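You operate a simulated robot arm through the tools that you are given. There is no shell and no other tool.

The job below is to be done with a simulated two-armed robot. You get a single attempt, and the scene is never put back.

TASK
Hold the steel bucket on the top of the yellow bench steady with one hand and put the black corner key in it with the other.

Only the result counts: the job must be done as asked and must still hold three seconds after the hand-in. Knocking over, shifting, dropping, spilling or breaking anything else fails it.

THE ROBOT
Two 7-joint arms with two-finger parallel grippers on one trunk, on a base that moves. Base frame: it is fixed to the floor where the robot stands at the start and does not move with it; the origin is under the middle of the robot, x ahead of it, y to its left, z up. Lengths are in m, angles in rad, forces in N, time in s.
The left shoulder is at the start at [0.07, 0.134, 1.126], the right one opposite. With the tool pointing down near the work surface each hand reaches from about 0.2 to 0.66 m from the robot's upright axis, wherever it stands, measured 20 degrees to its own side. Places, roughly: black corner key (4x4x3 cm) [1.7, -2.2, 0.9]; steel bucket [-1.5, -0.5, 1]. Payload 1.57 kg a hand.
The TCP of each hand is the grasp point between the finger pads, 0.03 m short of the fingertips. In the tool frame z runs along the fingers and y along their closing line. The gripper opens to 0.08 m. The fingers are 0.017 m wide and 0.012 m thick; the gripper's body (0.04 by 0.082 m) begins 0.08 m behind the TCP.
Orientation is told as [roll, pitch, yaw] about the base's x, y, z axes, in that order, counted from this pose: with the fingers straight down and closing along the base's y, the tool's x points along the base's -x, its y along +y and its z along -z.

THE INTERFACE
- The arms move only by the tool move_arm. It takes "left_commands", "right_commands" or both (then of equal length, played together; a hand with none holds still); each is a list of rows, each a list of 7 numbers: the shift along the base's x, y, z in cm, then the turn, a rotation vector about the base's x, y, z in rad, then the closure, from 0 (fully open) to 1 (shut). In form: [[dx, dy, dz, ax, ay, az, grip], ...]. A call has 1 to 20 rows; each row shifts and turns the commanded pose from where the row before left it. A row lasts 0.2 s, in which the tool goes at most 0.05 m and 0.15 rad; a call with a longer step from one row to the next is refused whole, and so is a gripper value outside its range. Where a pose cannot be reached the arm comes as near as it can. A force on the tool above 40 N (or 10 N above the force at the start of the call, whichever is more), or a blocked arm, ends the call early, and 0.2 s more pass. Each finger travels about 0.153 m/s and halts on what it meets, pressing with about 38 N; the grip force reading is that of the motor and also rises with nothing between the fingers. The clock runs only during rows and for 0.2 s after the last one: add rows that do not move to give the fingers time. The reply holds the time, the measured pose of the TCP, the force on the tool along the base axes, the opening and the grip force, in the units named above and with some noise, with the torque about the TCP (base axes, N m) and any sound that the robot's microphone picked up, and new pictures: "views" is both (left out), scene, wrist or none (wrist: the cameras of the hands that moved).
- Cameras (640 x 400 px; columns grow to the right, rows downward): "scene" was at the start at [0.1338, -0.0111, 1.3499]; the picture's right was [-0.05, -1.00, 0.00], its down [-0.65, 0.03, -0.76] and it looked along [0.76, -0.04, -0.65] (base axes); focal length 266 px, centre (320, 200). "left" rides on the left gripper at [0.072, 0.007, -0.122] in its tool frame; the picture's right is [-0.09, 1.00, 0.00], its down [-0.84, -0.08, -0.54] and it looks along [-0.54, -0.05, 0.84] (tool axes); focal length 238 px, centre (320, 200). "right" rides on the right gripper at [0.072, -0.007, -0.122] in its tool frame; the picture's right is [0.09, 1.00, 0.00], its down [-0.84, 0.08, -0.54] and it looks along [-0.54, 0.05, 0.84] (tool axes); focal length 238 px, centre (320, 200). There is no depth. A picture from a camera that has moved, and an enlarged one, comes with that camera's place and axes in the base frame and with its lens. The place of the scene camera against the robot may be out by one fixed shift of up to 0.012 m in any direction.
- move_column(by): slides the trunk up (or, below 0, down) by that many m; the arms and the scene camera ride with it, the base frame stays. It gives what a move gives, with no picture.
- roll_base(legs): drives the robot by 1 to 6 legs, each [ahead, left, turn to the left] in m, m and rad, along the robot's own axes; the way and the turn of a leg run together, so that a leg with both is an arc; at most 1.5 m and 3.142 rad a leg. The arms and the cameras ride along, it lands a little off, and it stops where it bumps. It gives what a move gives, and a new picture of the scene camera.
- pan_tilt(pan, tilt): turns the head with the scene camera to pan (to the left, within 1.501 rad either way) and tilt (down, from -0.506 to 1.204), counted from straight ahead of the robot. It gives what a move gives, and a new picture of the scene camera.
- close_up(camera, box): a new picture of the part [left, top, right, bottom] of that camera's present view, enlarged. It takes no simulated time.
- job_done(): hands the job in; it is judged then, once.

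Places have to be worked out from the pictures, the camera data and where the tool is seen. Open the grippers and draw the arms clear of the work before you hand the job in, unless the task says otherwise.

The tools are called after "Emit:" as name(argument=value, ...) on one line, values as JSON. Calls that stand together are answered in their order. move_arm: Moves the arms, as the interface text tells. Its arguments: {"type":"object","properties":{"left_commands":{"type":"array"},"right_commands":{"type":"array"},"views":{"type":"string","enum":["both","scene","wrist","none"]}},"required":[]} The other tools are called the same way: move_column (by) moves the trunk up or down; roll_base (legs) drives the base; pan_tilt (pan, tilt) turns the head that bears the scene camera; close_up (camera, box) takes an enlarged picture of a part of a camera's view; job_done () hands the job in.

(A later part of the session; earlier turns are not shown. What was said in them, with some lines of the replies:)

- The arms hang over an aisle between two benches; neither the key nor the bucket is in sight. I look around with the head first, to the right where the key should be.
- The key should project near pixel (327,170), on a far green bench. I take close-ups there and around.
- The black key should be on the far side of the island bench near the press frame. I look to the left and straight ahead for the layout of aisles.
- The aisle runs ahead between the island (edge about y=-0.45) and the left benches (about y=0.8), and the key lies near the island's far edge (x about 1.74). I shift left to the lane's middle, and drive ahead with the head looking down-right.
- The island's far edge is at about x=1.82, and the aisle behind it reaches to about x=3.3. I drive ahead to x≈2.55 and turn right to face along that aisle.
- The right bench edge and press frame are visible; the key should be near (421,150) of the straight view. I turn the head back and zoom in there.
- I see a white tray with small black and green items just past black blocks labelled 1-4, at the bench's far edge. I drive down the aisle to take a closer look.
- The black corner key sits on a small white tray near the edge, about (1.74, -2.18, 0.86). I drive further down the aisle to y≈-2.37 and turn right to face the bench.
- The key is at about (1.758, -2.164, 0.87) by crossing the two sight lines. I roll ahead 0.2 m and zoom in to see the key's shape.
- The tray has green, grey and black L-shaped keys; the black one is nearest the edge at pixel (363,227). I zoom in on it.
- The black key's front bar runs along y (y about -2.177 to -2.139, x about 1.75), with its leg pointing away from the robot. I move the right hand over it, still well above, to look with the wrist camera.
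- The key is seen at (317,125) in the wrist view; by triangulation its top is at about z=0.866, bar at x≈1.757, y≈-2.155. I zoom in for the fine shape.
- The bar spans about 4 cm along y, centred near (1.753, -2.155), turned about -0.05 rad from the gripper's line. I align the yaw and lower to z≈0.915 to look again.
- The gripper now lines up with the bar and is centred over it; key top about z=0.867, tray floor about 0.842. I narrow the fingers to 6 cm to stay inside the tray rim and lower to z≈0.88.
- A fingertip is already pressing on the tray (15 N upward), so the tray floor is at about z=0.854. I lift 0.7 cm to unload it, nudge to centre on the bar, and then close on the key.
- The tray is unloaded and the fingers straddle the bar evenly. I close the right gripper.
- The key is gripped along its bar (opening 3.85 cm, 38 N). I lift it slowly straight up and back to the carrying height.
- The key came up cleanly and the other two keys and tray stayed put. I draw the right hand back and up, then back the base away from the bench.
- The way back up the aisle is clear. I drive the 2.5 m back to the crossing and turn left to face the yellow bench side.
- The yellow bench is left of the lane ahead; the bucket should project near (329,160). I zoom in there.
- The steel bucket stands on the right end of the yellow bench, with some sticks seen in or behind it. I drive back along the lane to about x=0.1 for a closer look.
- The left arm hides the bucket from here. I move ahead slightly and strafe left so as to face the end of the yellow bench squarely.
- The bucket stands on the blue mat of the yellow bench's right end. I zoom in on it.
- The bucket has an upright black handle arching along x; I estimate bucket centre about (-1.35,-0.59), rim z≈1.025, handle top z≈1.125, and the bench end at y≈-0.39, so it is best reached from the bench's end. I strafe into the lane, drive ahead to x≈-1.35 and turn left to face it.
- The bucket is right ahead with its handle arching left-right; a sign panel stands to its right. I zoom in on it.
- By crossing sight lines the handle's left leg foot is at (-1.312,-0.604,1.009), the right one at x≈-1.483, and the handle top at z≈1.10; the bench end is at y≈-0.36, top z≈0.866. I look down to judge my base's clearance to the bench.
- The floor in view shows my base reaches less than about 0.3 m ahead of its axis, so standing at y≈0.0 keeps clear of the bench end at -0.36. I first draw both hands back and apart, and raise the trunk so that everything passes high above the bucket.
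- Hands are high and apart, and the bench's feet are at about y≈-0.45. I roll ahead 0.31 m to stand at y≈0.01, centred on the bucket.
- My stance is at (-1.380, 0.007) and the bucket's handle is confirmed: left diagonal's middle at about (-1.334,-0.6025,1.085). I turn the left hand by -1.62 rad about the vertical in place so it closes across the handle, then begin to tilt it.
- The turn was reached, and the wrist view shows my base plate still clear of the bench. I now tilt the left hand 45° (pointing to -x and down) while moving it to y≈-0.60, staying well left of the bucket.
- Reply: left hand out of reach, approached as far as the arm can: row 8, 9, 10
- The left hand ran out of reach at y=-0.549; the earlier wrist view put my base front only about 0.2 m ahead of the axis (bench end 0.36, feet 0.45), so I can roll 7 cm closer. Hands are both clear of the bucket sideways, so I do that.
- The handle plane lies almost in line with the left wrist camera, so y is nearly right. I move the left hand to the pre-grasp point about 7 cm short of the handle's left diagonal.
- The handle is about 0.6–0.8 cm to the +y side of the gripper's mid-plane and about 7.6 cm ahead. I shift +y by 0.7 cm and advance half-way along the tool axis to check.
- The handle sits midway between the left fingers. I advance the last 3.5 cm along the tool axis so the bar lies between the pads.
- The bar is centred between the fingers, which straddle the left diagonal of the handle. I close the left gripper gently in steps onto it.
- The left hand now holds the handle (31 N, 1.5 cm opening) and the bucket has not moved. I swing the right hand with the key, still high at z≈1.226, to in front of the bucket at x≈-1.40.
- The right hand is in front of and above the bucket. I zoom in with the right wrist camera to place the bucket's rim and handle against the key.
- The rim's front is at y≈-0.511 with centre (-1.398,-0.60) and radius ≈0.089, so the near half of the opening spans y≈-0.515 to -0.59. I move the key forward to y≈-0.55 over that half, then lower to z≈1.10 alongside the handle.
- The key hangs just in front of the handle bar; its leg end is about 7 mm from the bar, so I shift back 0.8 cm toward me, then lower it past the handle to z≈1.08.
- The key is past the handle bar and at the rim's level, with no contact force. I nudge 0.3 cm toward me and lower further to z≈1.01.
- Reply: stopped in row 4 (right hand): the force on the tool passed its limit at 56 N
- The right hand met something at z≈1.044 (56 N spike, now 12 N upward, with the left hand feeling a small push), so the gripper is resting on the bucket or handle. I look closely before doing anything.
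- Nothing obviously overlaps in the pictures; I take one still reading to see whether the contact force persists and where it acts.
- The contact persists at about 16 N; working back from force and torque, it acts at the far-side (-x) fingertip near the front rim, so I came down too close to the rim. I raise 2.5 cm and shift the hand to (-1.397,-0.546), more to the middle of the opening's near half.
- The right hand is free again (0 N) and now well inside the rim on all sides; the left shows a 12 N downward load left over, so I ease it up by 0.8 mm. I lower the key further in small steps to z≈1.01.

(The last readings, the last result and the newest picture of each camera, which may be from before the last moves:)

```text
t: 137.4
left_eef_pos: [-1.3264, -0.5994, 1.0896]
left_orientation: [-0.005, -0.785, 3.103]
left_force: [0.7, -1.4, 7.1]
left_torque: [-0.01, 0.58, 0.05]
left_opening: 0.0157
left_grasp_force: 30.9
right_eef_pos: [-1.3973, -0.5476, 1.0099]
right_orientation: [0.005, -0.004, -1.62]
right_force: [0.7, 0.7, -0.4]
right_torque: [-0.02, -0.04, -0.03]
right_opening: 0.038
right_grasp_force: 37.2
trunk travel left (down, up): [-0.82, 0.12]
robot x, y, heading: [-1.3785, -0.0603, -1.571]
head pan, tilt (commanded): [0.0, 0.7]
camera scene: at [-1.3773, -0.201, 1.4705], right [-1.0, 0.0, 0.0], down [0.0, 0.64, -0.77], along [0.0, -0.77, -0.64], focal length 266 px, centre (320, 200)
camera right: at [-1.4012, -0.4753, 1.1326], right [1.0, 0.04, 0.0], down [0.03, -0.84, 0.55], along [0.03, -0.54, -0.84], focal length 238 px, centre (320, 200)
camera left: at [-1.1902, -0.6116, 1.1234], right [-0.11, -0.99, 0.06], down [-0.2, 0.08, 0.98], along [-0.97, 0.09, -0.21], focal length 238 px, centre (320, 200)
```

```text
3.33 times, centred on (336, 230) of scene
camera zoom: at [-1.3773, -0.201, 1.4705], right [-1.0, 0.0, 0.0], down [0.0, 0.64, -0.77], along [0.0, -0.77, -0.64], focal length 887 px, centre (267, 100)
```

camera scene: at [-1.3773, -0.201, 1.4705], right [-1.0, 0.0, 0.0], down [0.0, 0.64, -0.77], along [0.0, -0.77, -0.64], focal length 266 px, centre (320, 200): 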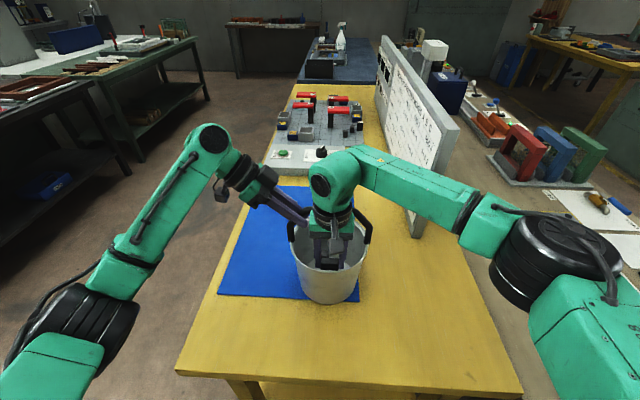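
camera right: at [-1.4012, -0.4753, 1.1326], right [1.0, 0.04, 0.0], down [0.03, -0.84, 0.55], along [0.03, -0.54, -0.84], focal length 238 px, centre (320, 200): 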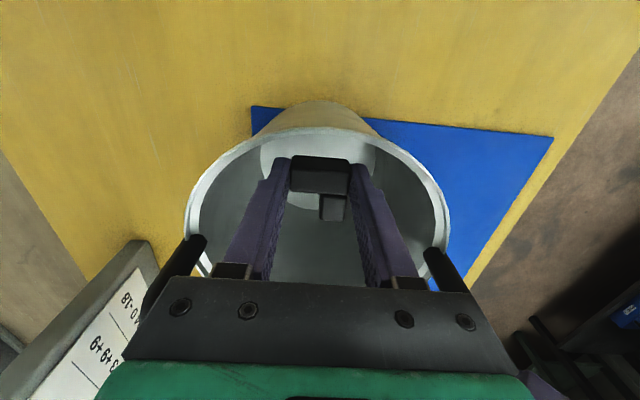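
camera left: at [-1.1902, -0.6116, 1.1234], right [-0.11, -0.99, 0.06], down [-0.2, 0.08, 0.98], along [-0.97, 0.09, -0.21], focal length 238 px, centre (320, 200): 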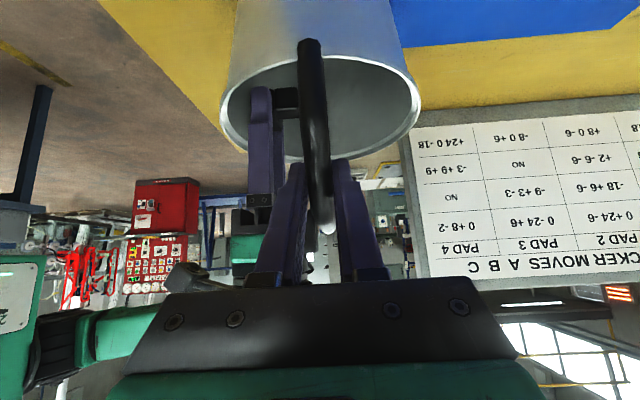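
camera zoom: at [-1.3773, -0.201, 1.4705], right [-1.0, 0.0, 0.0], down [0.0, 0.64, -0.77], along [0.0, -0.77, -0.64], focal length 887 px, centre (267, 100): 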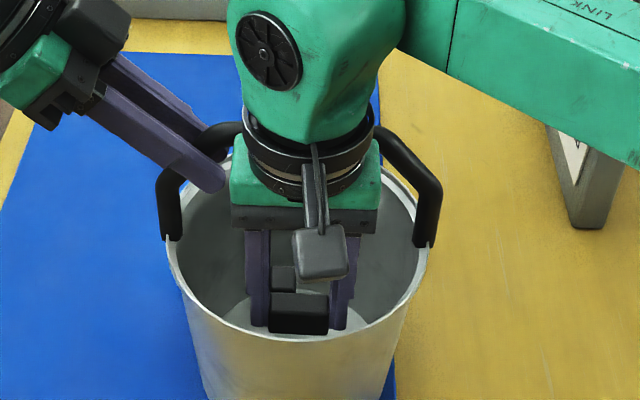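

No contact: the key is now below the rim inside the bucket. I lower 2 cm more in small steps.

Emit:
move_arm(left_commands=[[0, 0, 0, 0, 0, 0, 0.85], [0, 0, 0, 0, 0, 0, 0.85], [0, 0, 0, 0, 0, 0, 0.85]], right_commands=[[0, 0, -0.7, 0, 0, 0, 0.8], [0, 0, -0.7, 0, 0, 0, 0.8], [0, 0, -0.6, 0, 0, 0, 0.8]], views="wrist")

Emit:
close_up(camera="scene", box=[240, 170, 432, 290])

Emit:
close_up(camera="right", box=[208, 80, 432, 220])

```text
t: 138.2
left_eef_pos: [-1.3267, -0.6002, 1.0893]
left_orientation: [-0.005, -0.785, 3.101]
left_force: [0.8, -1.4, 5.6]
left_torque: [0.02, 0.06, 0.02]
left_opening: 0.0152
left_grasp_force: 31.3
right_eef_pos: [-1.3959, -0.5468, 0.9889]
right_orientation: [0.004, -0.004, -1.622]
right_force: [0.2, -0.7, -1.3]
right_torque: [-0.02, 0.02, -0.01]
right_opening: 0.0382
right_grasp_force: 37.4
trunk travel left (down, up): [-0.82, 0.12]
robot x, y, heading: [-1.3774, -0.0561, -1.573]
head pan, tilt (commanded): [0.0, 0.7]
camera right: at [-1.4015, -0.4751, 1.1121], right [1.0, 0.04, 0.0], down [0.03, -0.84, 0.55], along [0.03, -0.54, -0.84], focal length 238 px, centre (320, 200)
camera left: at [-1.1902, -0.6116, 1.1234], right [-0.11, -0.99, 0.06], down [-0.21, 0.08, 0.98], along [-0.97, 0.09, -0.21], focal length 238 px, centre (320, 200)
```

right: 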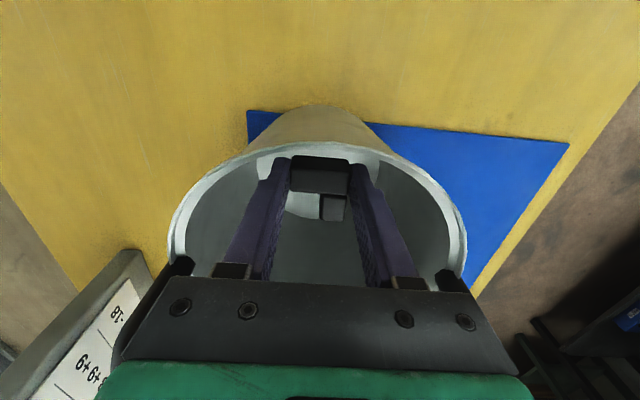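
left: 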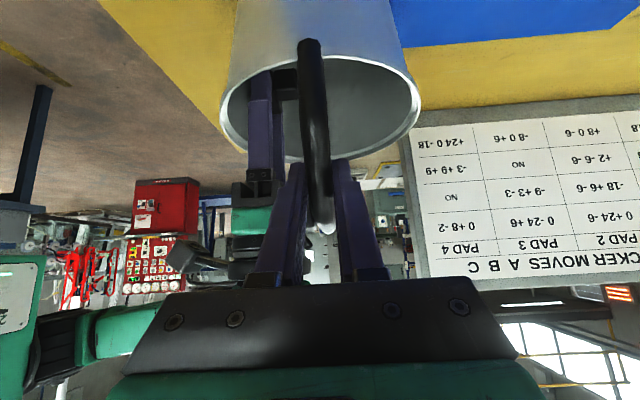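

```text
3.33 times, centred on (336, 230) of scene
camera zoom: at [-1.3774, -0.2009, 1.4705], right [-1.0, 0.0, 0.0], down [0.0, 0.64, -0.77], along [0.0, -0.77, -0.64], focal length 887 px, centre (267, 100)
```

zoom: 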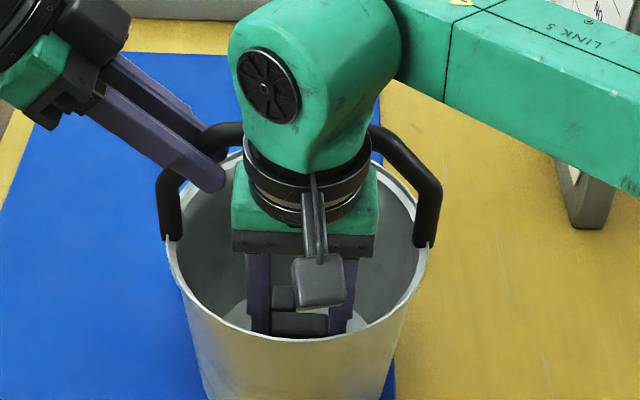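

```text
2.86 times, centred on (320, 150) of right
camera zoom: at [-1.4015, -0.4751, 1.1121], right [1.0, 0.04, 0.0], down [0.03, -0.84, 0.55], along [0.03, -0.54, -0.84], focal length 681 px, centre (320, 343)
```

zoom: 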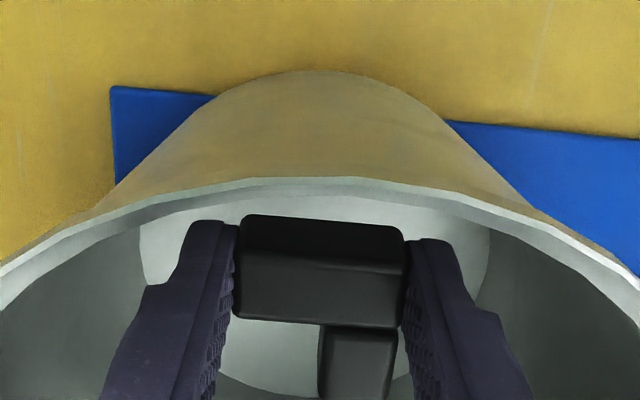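

The key hangs well inside the bucket about 8 cm above its floor, with no contact. I open the right fingers just enough to let it drop in, and wait.

Emit:
move_arm(left_commands=[[0, 0, 0, 0, 0, 0, 0.85], [0, 0, 0, 0, 0, 0, 0.85], [0, 0, 0, 0, 0, 0, 0.85], [0, 0, 0, 0, 0, 0, 0.85], [0, 0, 0, 0, 0, 0, 0.85]], right_commands=[[0, 0, 0, 0, 0, 0, 0.5], [0, 0, 0, 0, 0, 0, 0.42], [0, 0, 0, 0, 0, 0, 0.42], [0, 0, 0, 0, 0, 0, 0.42], [0, 0, 0, 0, 0, 0, 0.42]], views="both")

Emit:
close_up(camera="right", box=[208, 80, 432, 220])

```text
t: 139.4
left_eef_pos: [-1.3268, -0.6006, 1.0903]
left_orientation: [-0.006, -0.785, 3.1]
left_force: [0.9, -0.9, 6.2]
left_torque: [-0.02, -0.09, 0.02]
left_opening: 0.0154
left_grasp_force: 30.6
right_eef_pos: [-1.3968, -0.5466, 0.9902]
right_orientation: [0.005, -0.003, -1.619]
right_force: [0.3, -0.3, 0.5]
right_torque: [-0.01, -0.01, 0.01]
right_opening: 0.0464
right_grasp_force: 0.0
trunk travel left (down, up): [-0.82, 0.12]
robot x, y, heading: [-1.3751, -0.0569, -1.575]
head pan, tilt (commanded): [0.0, 0.7]
camera scene: at [-1.3774, -0.201, 1.4704], right [-1.0, 0.0, 0.0], down [0.0, 0.64, -0.77], along [0.0, -0.77, -0.64], focal length 266 px, centre (320, 200)
camera right: at [-1.4013, -0.475, 1.1123], right [1.0, 0.04, 0.0], down [0.03, -0.84, 0.55], along [0.03, -0.55, -0.84], focal length 238 px, centre (320, 200)
camera left: at [-1.1902, -0.6116, 1.1233], right [-0.11, -0.99, 0.06], down [-0.2, 0.08, 0.98], along [-0.97, 0.09, -0.21], focal length 238 px, centre (320, 200)
```

scene: 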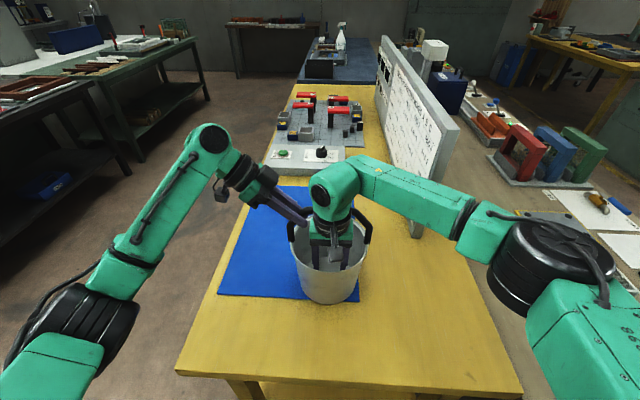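
right: 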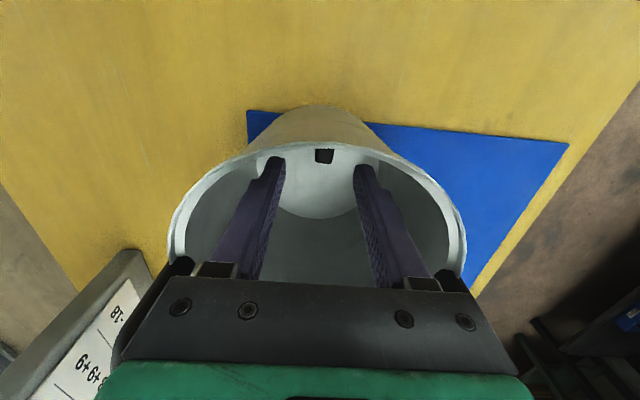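
left: 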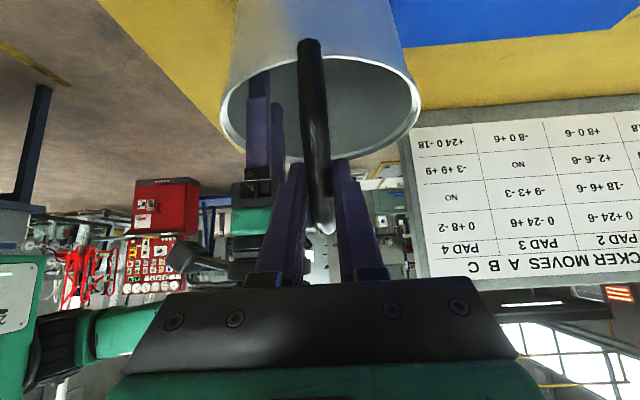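

```text
2.86 times, centred on (320, 150) of right
camera zoom: at [-1.4013, -0.475, 1.1123], right [1.0, 0.04, 0.0], down [0.03, -0.84, 0.55], along [0.03, -0.55, -0.84], focal length 681 px, centre (320, 343)
```

zoom: 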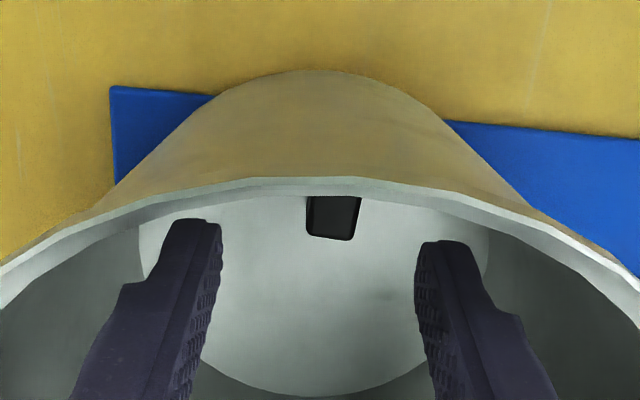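

The key has dropped and lies on the bucket's floor. I raise the right hand straight up out of the bucket while the left keeps holding the handle.

Emit:
move_arm(left_commands=[[0, 0, 0, 0, 0, 0, 0.85], [0, 0, 0, 0, 0, 0, 0.85], [0, 0, 0, 0, 0, 0, 0.85], [0, 0, 0, 0, 0, 0, 0.85], [0, 0, 0, 0, 0, 0, 0.85], [0, 0, 0, 0, 0, 0, 0.85], [0, 0, 0, 0, 0, 0, 0.85], [0, 0, 0, 0, 0, 0, 0.85], [0, 0, 0, 0, 0, 0, 0.85]], right_commands=[[0, 0, 1.5, 0, 0, 0, 0.42], [0, 0, 2.0, 0, 0, 0, 0.42], [0, 0, 2.5, 0, 0, 0, 0.42], [0, 0, 3.0, 0, 0, 0, 0.42], [0, 0, 3.0, 0, 0, 0, 0.42], [0, 0, 3.0, 0, 0, 0, 0.42], [0, 0, 3.0, 0, 0, 0, 0.42], [0, 0, 3.0, 0, 0, 0, 0.42], [0, 0, 2.5, 0, 0, 0, 0.42]], views="both")

```text
t: 141.4
left_eef_pos: [-1.3267, -0.5989, 1.0902]
left_orientation: [-0.005, -0.785, 3.101]
left_force: [0.4, 1.1, 3.1]
left_torque: [-0.03, 0.06, 0.07]
left_opening: 0.0156
left_grasp_force: 31.4
right_eef_pos: [-1.3974, -0.5471, 1.2237]
right_orientation: [0.005, -0.004, -1.619]
right_force: [-0.1, -0.5, 0.3]
right_torque: [0.01, -0.01, 0.01]
right_opening: 0.0464
right_grasp_force: 0.0
trunk travel left (down, up): [-0.82, 0.12]
robot x, y, heading: [-1.3755, -0.0615, -1.574]
head pan, tilt (commanded): [0.0, 0.7]
camera scene: at [-1.3774, -0.201, 1.4704], right [-1.0, 0.0, 0.0], down [0.0, 0.64, -0.77], along [0.0, -0.77, -0.64], focal length 266 px, centre (320, 200)
camera right: at [-1.4014, -0.4751, 1.3472], right [1.0, 0.04, 0.0], down [0.03, -0.84, 0.55], along [0.03, -0.54, -0.84], focal length 238 px, centre (320, 200)
camera left: at [-1.1902, -0.6116, 1.1233], right [-0.11, -0.99, 0.06], down [-0.2, 0.08, 0.98], along [-0.97, 0.09, -0.21], focal length 238 px, centre (320, 200)
```

scene: 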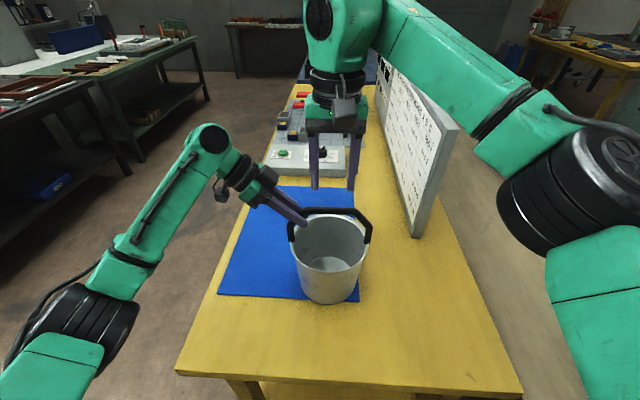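
right: 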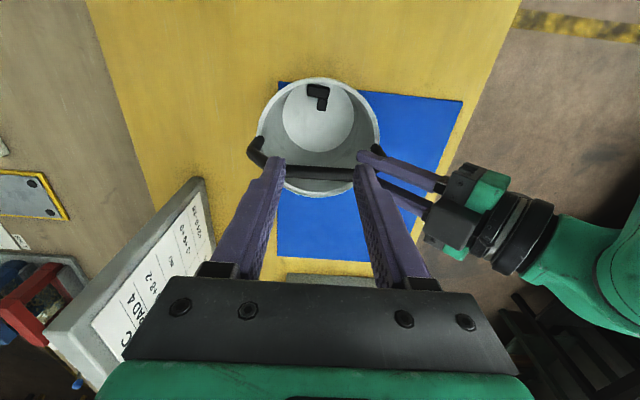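
left: 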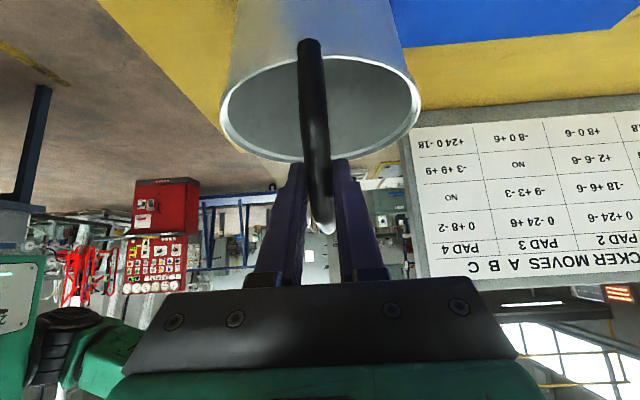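

The right wrist view shows the key lying flat on the bucket's floor. I draw the right hand back and off to the side, still holding the bucket with the left.

Emit:
move_arm(left_commands=[[0, 0, 0, 0, 0, 0, 0.85], [0, 0, 0, 0, 0, 0, 0.85], [0, 0, 0, 0, 0, 0, 0.85], [0, 0, 0, 0, 0, 0, 0.85], [0, 0, 0, 0, 0, 0, 0.85], [0, 0, 0, 0, 0, 0, 0.85], [0, 0, 0, 0, 0, 0, 0.85], [0, 0, 0, 0, 0, 0, 0.85], [0, 0, 0, 0, 0, 0, 0.85]], right_commands=[[0, 3.0, 0, 0, 0, 0, 0.42], [0, 3.0, 0, 0, 0, 0, 0.3], [0, 3.0, 0, 0, 0, 0, 0.2], [-3.0, 2.0, 0, 0, 0, 0, 0.0], [-4.0, 1.0, 0, 0, 0, 0, 0.0], [-4.0, 1.0, 0, 0, 0, 0, 0.0], [-4.0, 1.0, 0, 0, 0, 0, 0.0], [-4.0, 0.5, 0, 0, 0, 0, 0.0], [-3.0, 0, 0, 0, 0, 0, 0.0]], views="scene")

Emit:
close_up(camera="left", box=[208, 100, 432, 240])

Emit:
close_up(camera="scene", box=[240, 180, 432, 300])

```text
t: 143.4
left_eef_pos: [-1.3271, -0.6, 1.0895]
left_orientation: [-0.005, -0.785, 3.101]
left_force: [1.6, 0.6, 0.9]
left_torque: [-0.04, 0.11, 0.0]
left_opening: 0.0154
left_grasp_force: 31.2
right_eef_pos: [-1.6177, -0.4012, 1.2241]
right_orientation: [0.004, -0.003, -1.621]
right_force: [0.5, -0.6, 0.1]
right_torque: [0.03, -0.02, -0.02]
right_opening: 0.0797
right_grasp_force: 0.1
trunk travel left (down, up): [-0.82, 0.12]
robot x, y, heading: [-1.3785, -0.0612, -1.567]
head pan, tilt (commanded): [0.0, 0.7]
camera scene: at [-1.378, -0.2009, 1.4705], right [-1.0, 0.0, 0.0], down [0.0, 0.64, -0.77], along [0.0, -0.77, -0.64], focal length 266 px, centre (320, 200)
```

scene: 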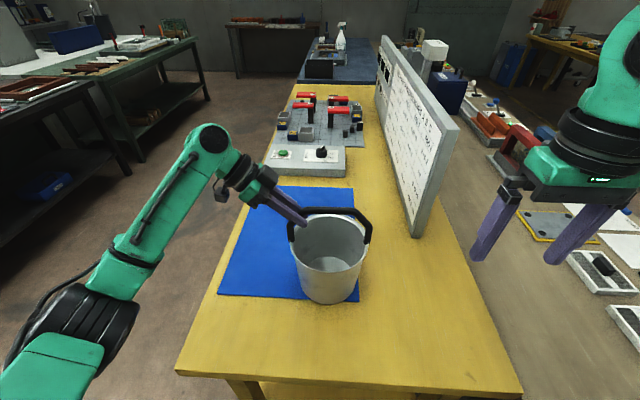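

```text
2.86 times, centred on (320, 170) of left
camera zoom: at [-1.1903, -0.6115, 1.1235], right [-0.11, -0.99, 0.06], down [-0.21, 0.08, 0.98], along [-0.97, 0.09, -0.21], focal length 681 px, centre (320, 286)
```

zoom: 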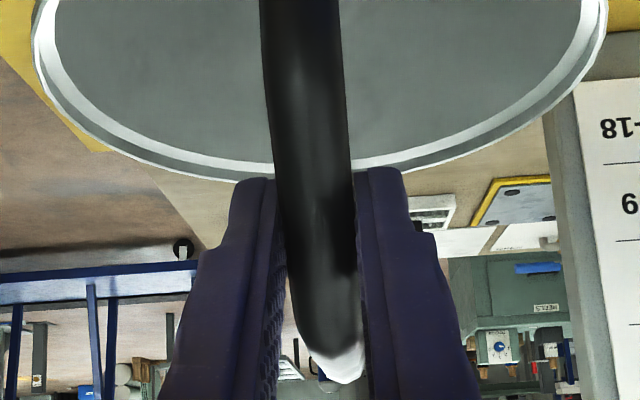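

```text
3.33 times, centred on (336, 240) of scene
camera zoom: at [-1.378, -0.2009, 1.4705], right [-1.0, 0.0, 0.0], down [0.0, 0.64, -0.77], along [0.0, -0.77, -0.64], focal length 887 px, centre (267, 67)
```

zoom: 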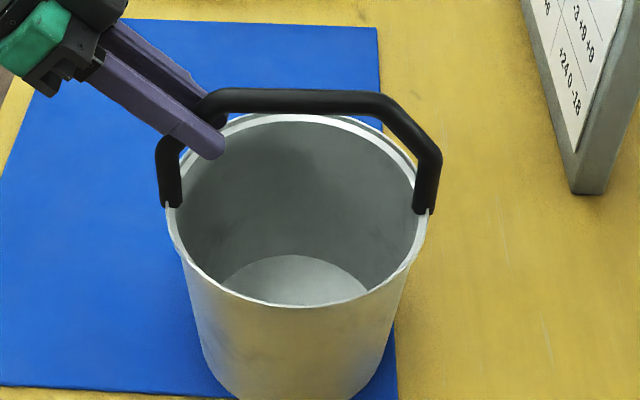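

The left hand feels almost no load and the bucket stands where it was. I open the left gripper slowly and hold still to check.

Emit:
move_arm(left_commands=[[0, 0, 0, 0, 0, 0, 0.8], [0, 0, 0, 0, 0, 0, 0.7], [0, 0, 0, 0, 0, 0, 0.55], [0, 0, 0, 0, 0, 0, 0.35], [0, 0, 0, 0, 0, 0, 0.15], [0, 0, 0, 0, 0, 0, 0.0], [0, 0, 0, 0, 0, 0, 0.0]], views="both")

Emit:
close_up(camera="left", box=[208, 100, 432, 240])

```text
t: 145.0
left_eef_pos: [-1.3267, -0.6002, 1.0894]
left_orientation: [-0.005, -0.786, 3.101]
left_force: [-0.4, -0.5, -0.1]
left_torque: [-0.02, 0.01, 0.01]
left_opening: 0.08
left_grasp_force: 0.0
right_eef_pos: [-1.6185, -0.4029, 1.2237]
right_orientation: [0.006, -0.003, -1.62]
right_force: [-0.2, 0.0, 0.0]
right_torque: [0.03, 0.02, 0.03]
right_opening: 0.0799
right_grasp_force: 0.1
trunk travel left (down, up): [-0.82, 0.12]
robot x, y, heading: [-1.3751, -0.0584, -1.573]
head pan, tilt (commanded): [0.0, 0.7]
camera scene: at [-1.3777, -0.2018, 1.4704], right [-1.0, 0.0, 0.0], down [0.0, 0.64, -0.76], along [0.0, -0.76, -0.64], focal length 266 px, centre (320, 200)
camera left: at [-1.1904, -0.6123, 1.123], right [-0.11, -0.99, 0.06], down [-0.2, 0.08, 0.98], along [-0.97, 0.09, -0.21], focal length 238 px, centre (320, 200)
```

scene: 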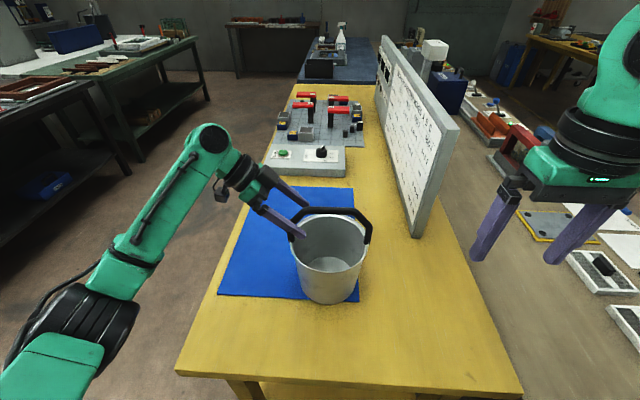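
left: 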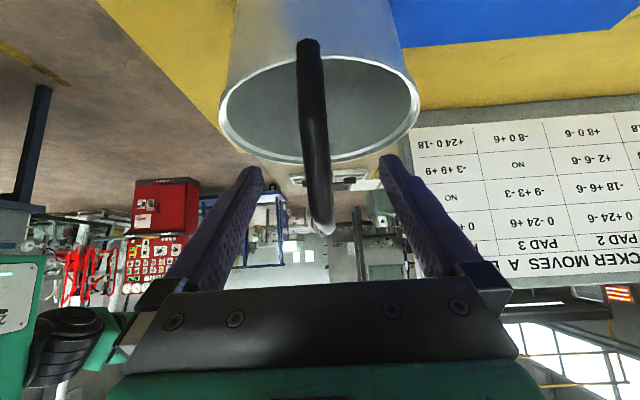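

```text
2.86 times, centred on (320, 170) of left
camera zoom: at [-1.1904, -0.6123, 1.123], right [-0.11, -0.99, 0.06], down [-0.2, 0.08, 0.98], along [-0.97, 0.09, -0.21], focal length 681 px, centre (320, 286)
```

zoom: 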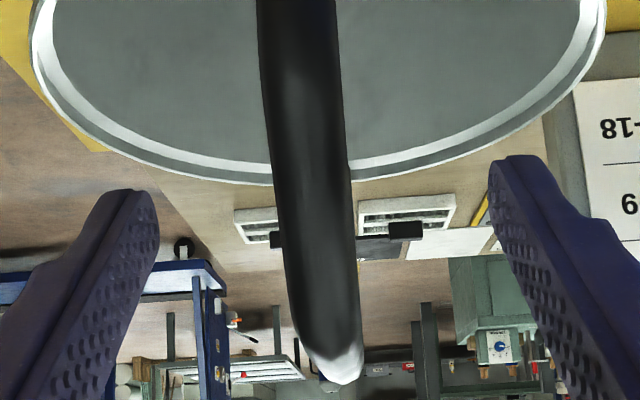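

The left gripper is fully open and free of the handle, and the bucket stands still. I withdraw the left hand back along its axis, up and to the left.

Emit:
move_arm(left_commands=[[1.0, -0.05, 1.0, 0, 0, 0, 0], [1.5, -0.05, 1.5, 0, 0, 0, 0], [2.0, -0.1, 2.0, 0, 0, 0, 0], [2.0, -0.1, 2.0, 0, 0, 0, 0], [2.5, 0, 2.0, 0, 0, 0, 0], [3.0, 1.0, 2.0, 0, 0, 0, 0], [3.0, 2.0, 1.0, 0, 0, 0, 0], [2.5, 3.0, 0, 0, 0, 0, 0], [1.0, 3.5, 0, 0, 0, 0, 0], [0, 3.5, 0, 0, 0, 0, 0]], views="both")

Emit:
close_up(camera="scene", box=[240, 180, 432, 300])

```text
t: 147.2
left_eef_pos: [-1.1436, -0.472, 1.2059]
left_orientation: [-0.003, -0.786, 3.101]
left_force: [-0.3, 1.1, -0.1]
left_torque: [-0.01, -0.03, 0.01]
left_opening: 0.0801
left_grasp_force: 0.2
right_eef_pos: [-1.6169, -0.4008, 1.2242]
right_orientation: [0.003, -0.005, -1.621]
right_force: [-0.1, -0.8, -0.4]
right_torque: [-0.02, 0.01, -0.05]
right_opening: 0.0801
right_grasp_force: 0.1
trunk travel left (down, up): [-0.82, 0.12]
robot x, y, heading: [-1.3757, -0.0595, -1.571]
head pan, tilt (commanded): [0.0, 0.7]
camera scene: at [-1.3773, -0.1996, 1.4706], right [-1.0, 0.0, 0.0], down [0.0, 0.64, -0.77], along [0.0, -0.77, -0.64], focal length 266 px, centre (320, 200)
camera left: at [-1.0064, -0.483, 1.2392], right [-0.11, -0.99, 0.06], down [-0.21, 0.08, 0.98], along [-0.97, 0.09, -0.21], focal length 238 px, centre (320, 200)
```

scene: 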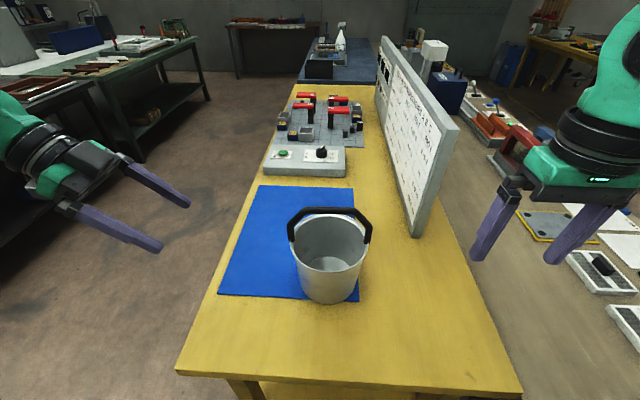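
left: 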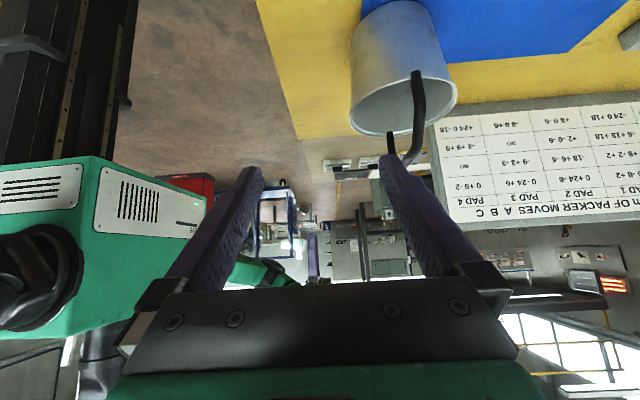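

```text
3.33 times, centred on (336, 240) of scene
camera zoom: at [-1.3773, -0.1996, 1.4706], right [-1.0, 0.0, 0.0], down [0.0, 0.64, -0.77], along [0.0, -0.77, -0.64], focal length 887 px, centre (267, 67)
```

zoom: 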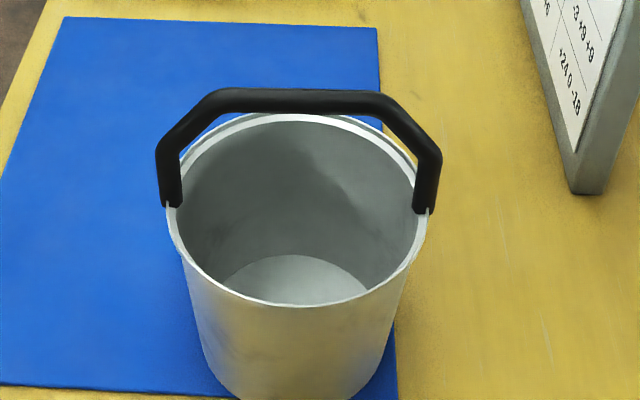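

The bucket stands upright where it was, the key was seen lying inside it, both grippers are open, and both arms are clear. I hand the job in.

Emit:
job_done()

```text
The job is handed in.
```

The black corner key is lying on the floor of the steel bucket on the yellow bench, and the job is handed in. The left hand held the bucket by its handle while the right hand lowered the key in. I released the key about 8 cm above the bucket's floor, and the right wrist camera showed it lying there afterwards.

Two unplanned contacts happened on the way, neither with any visible effect:
- **Tray:** a fingertip pressed on the white tray at about 15 N while I was picking up the key. I lifted off it before closing the gripper. The tray and the other two keys stayed where they were.
- **Bucket:** the right hand hit what I judge to be the rim on the first attempt, peaking at 56 N. I raised it, moved it toward the middle of the opening and tried again. The bucket stayed upright and did not visibly move.

Both grippers were open and both arms clear of the bucket at hand-in.
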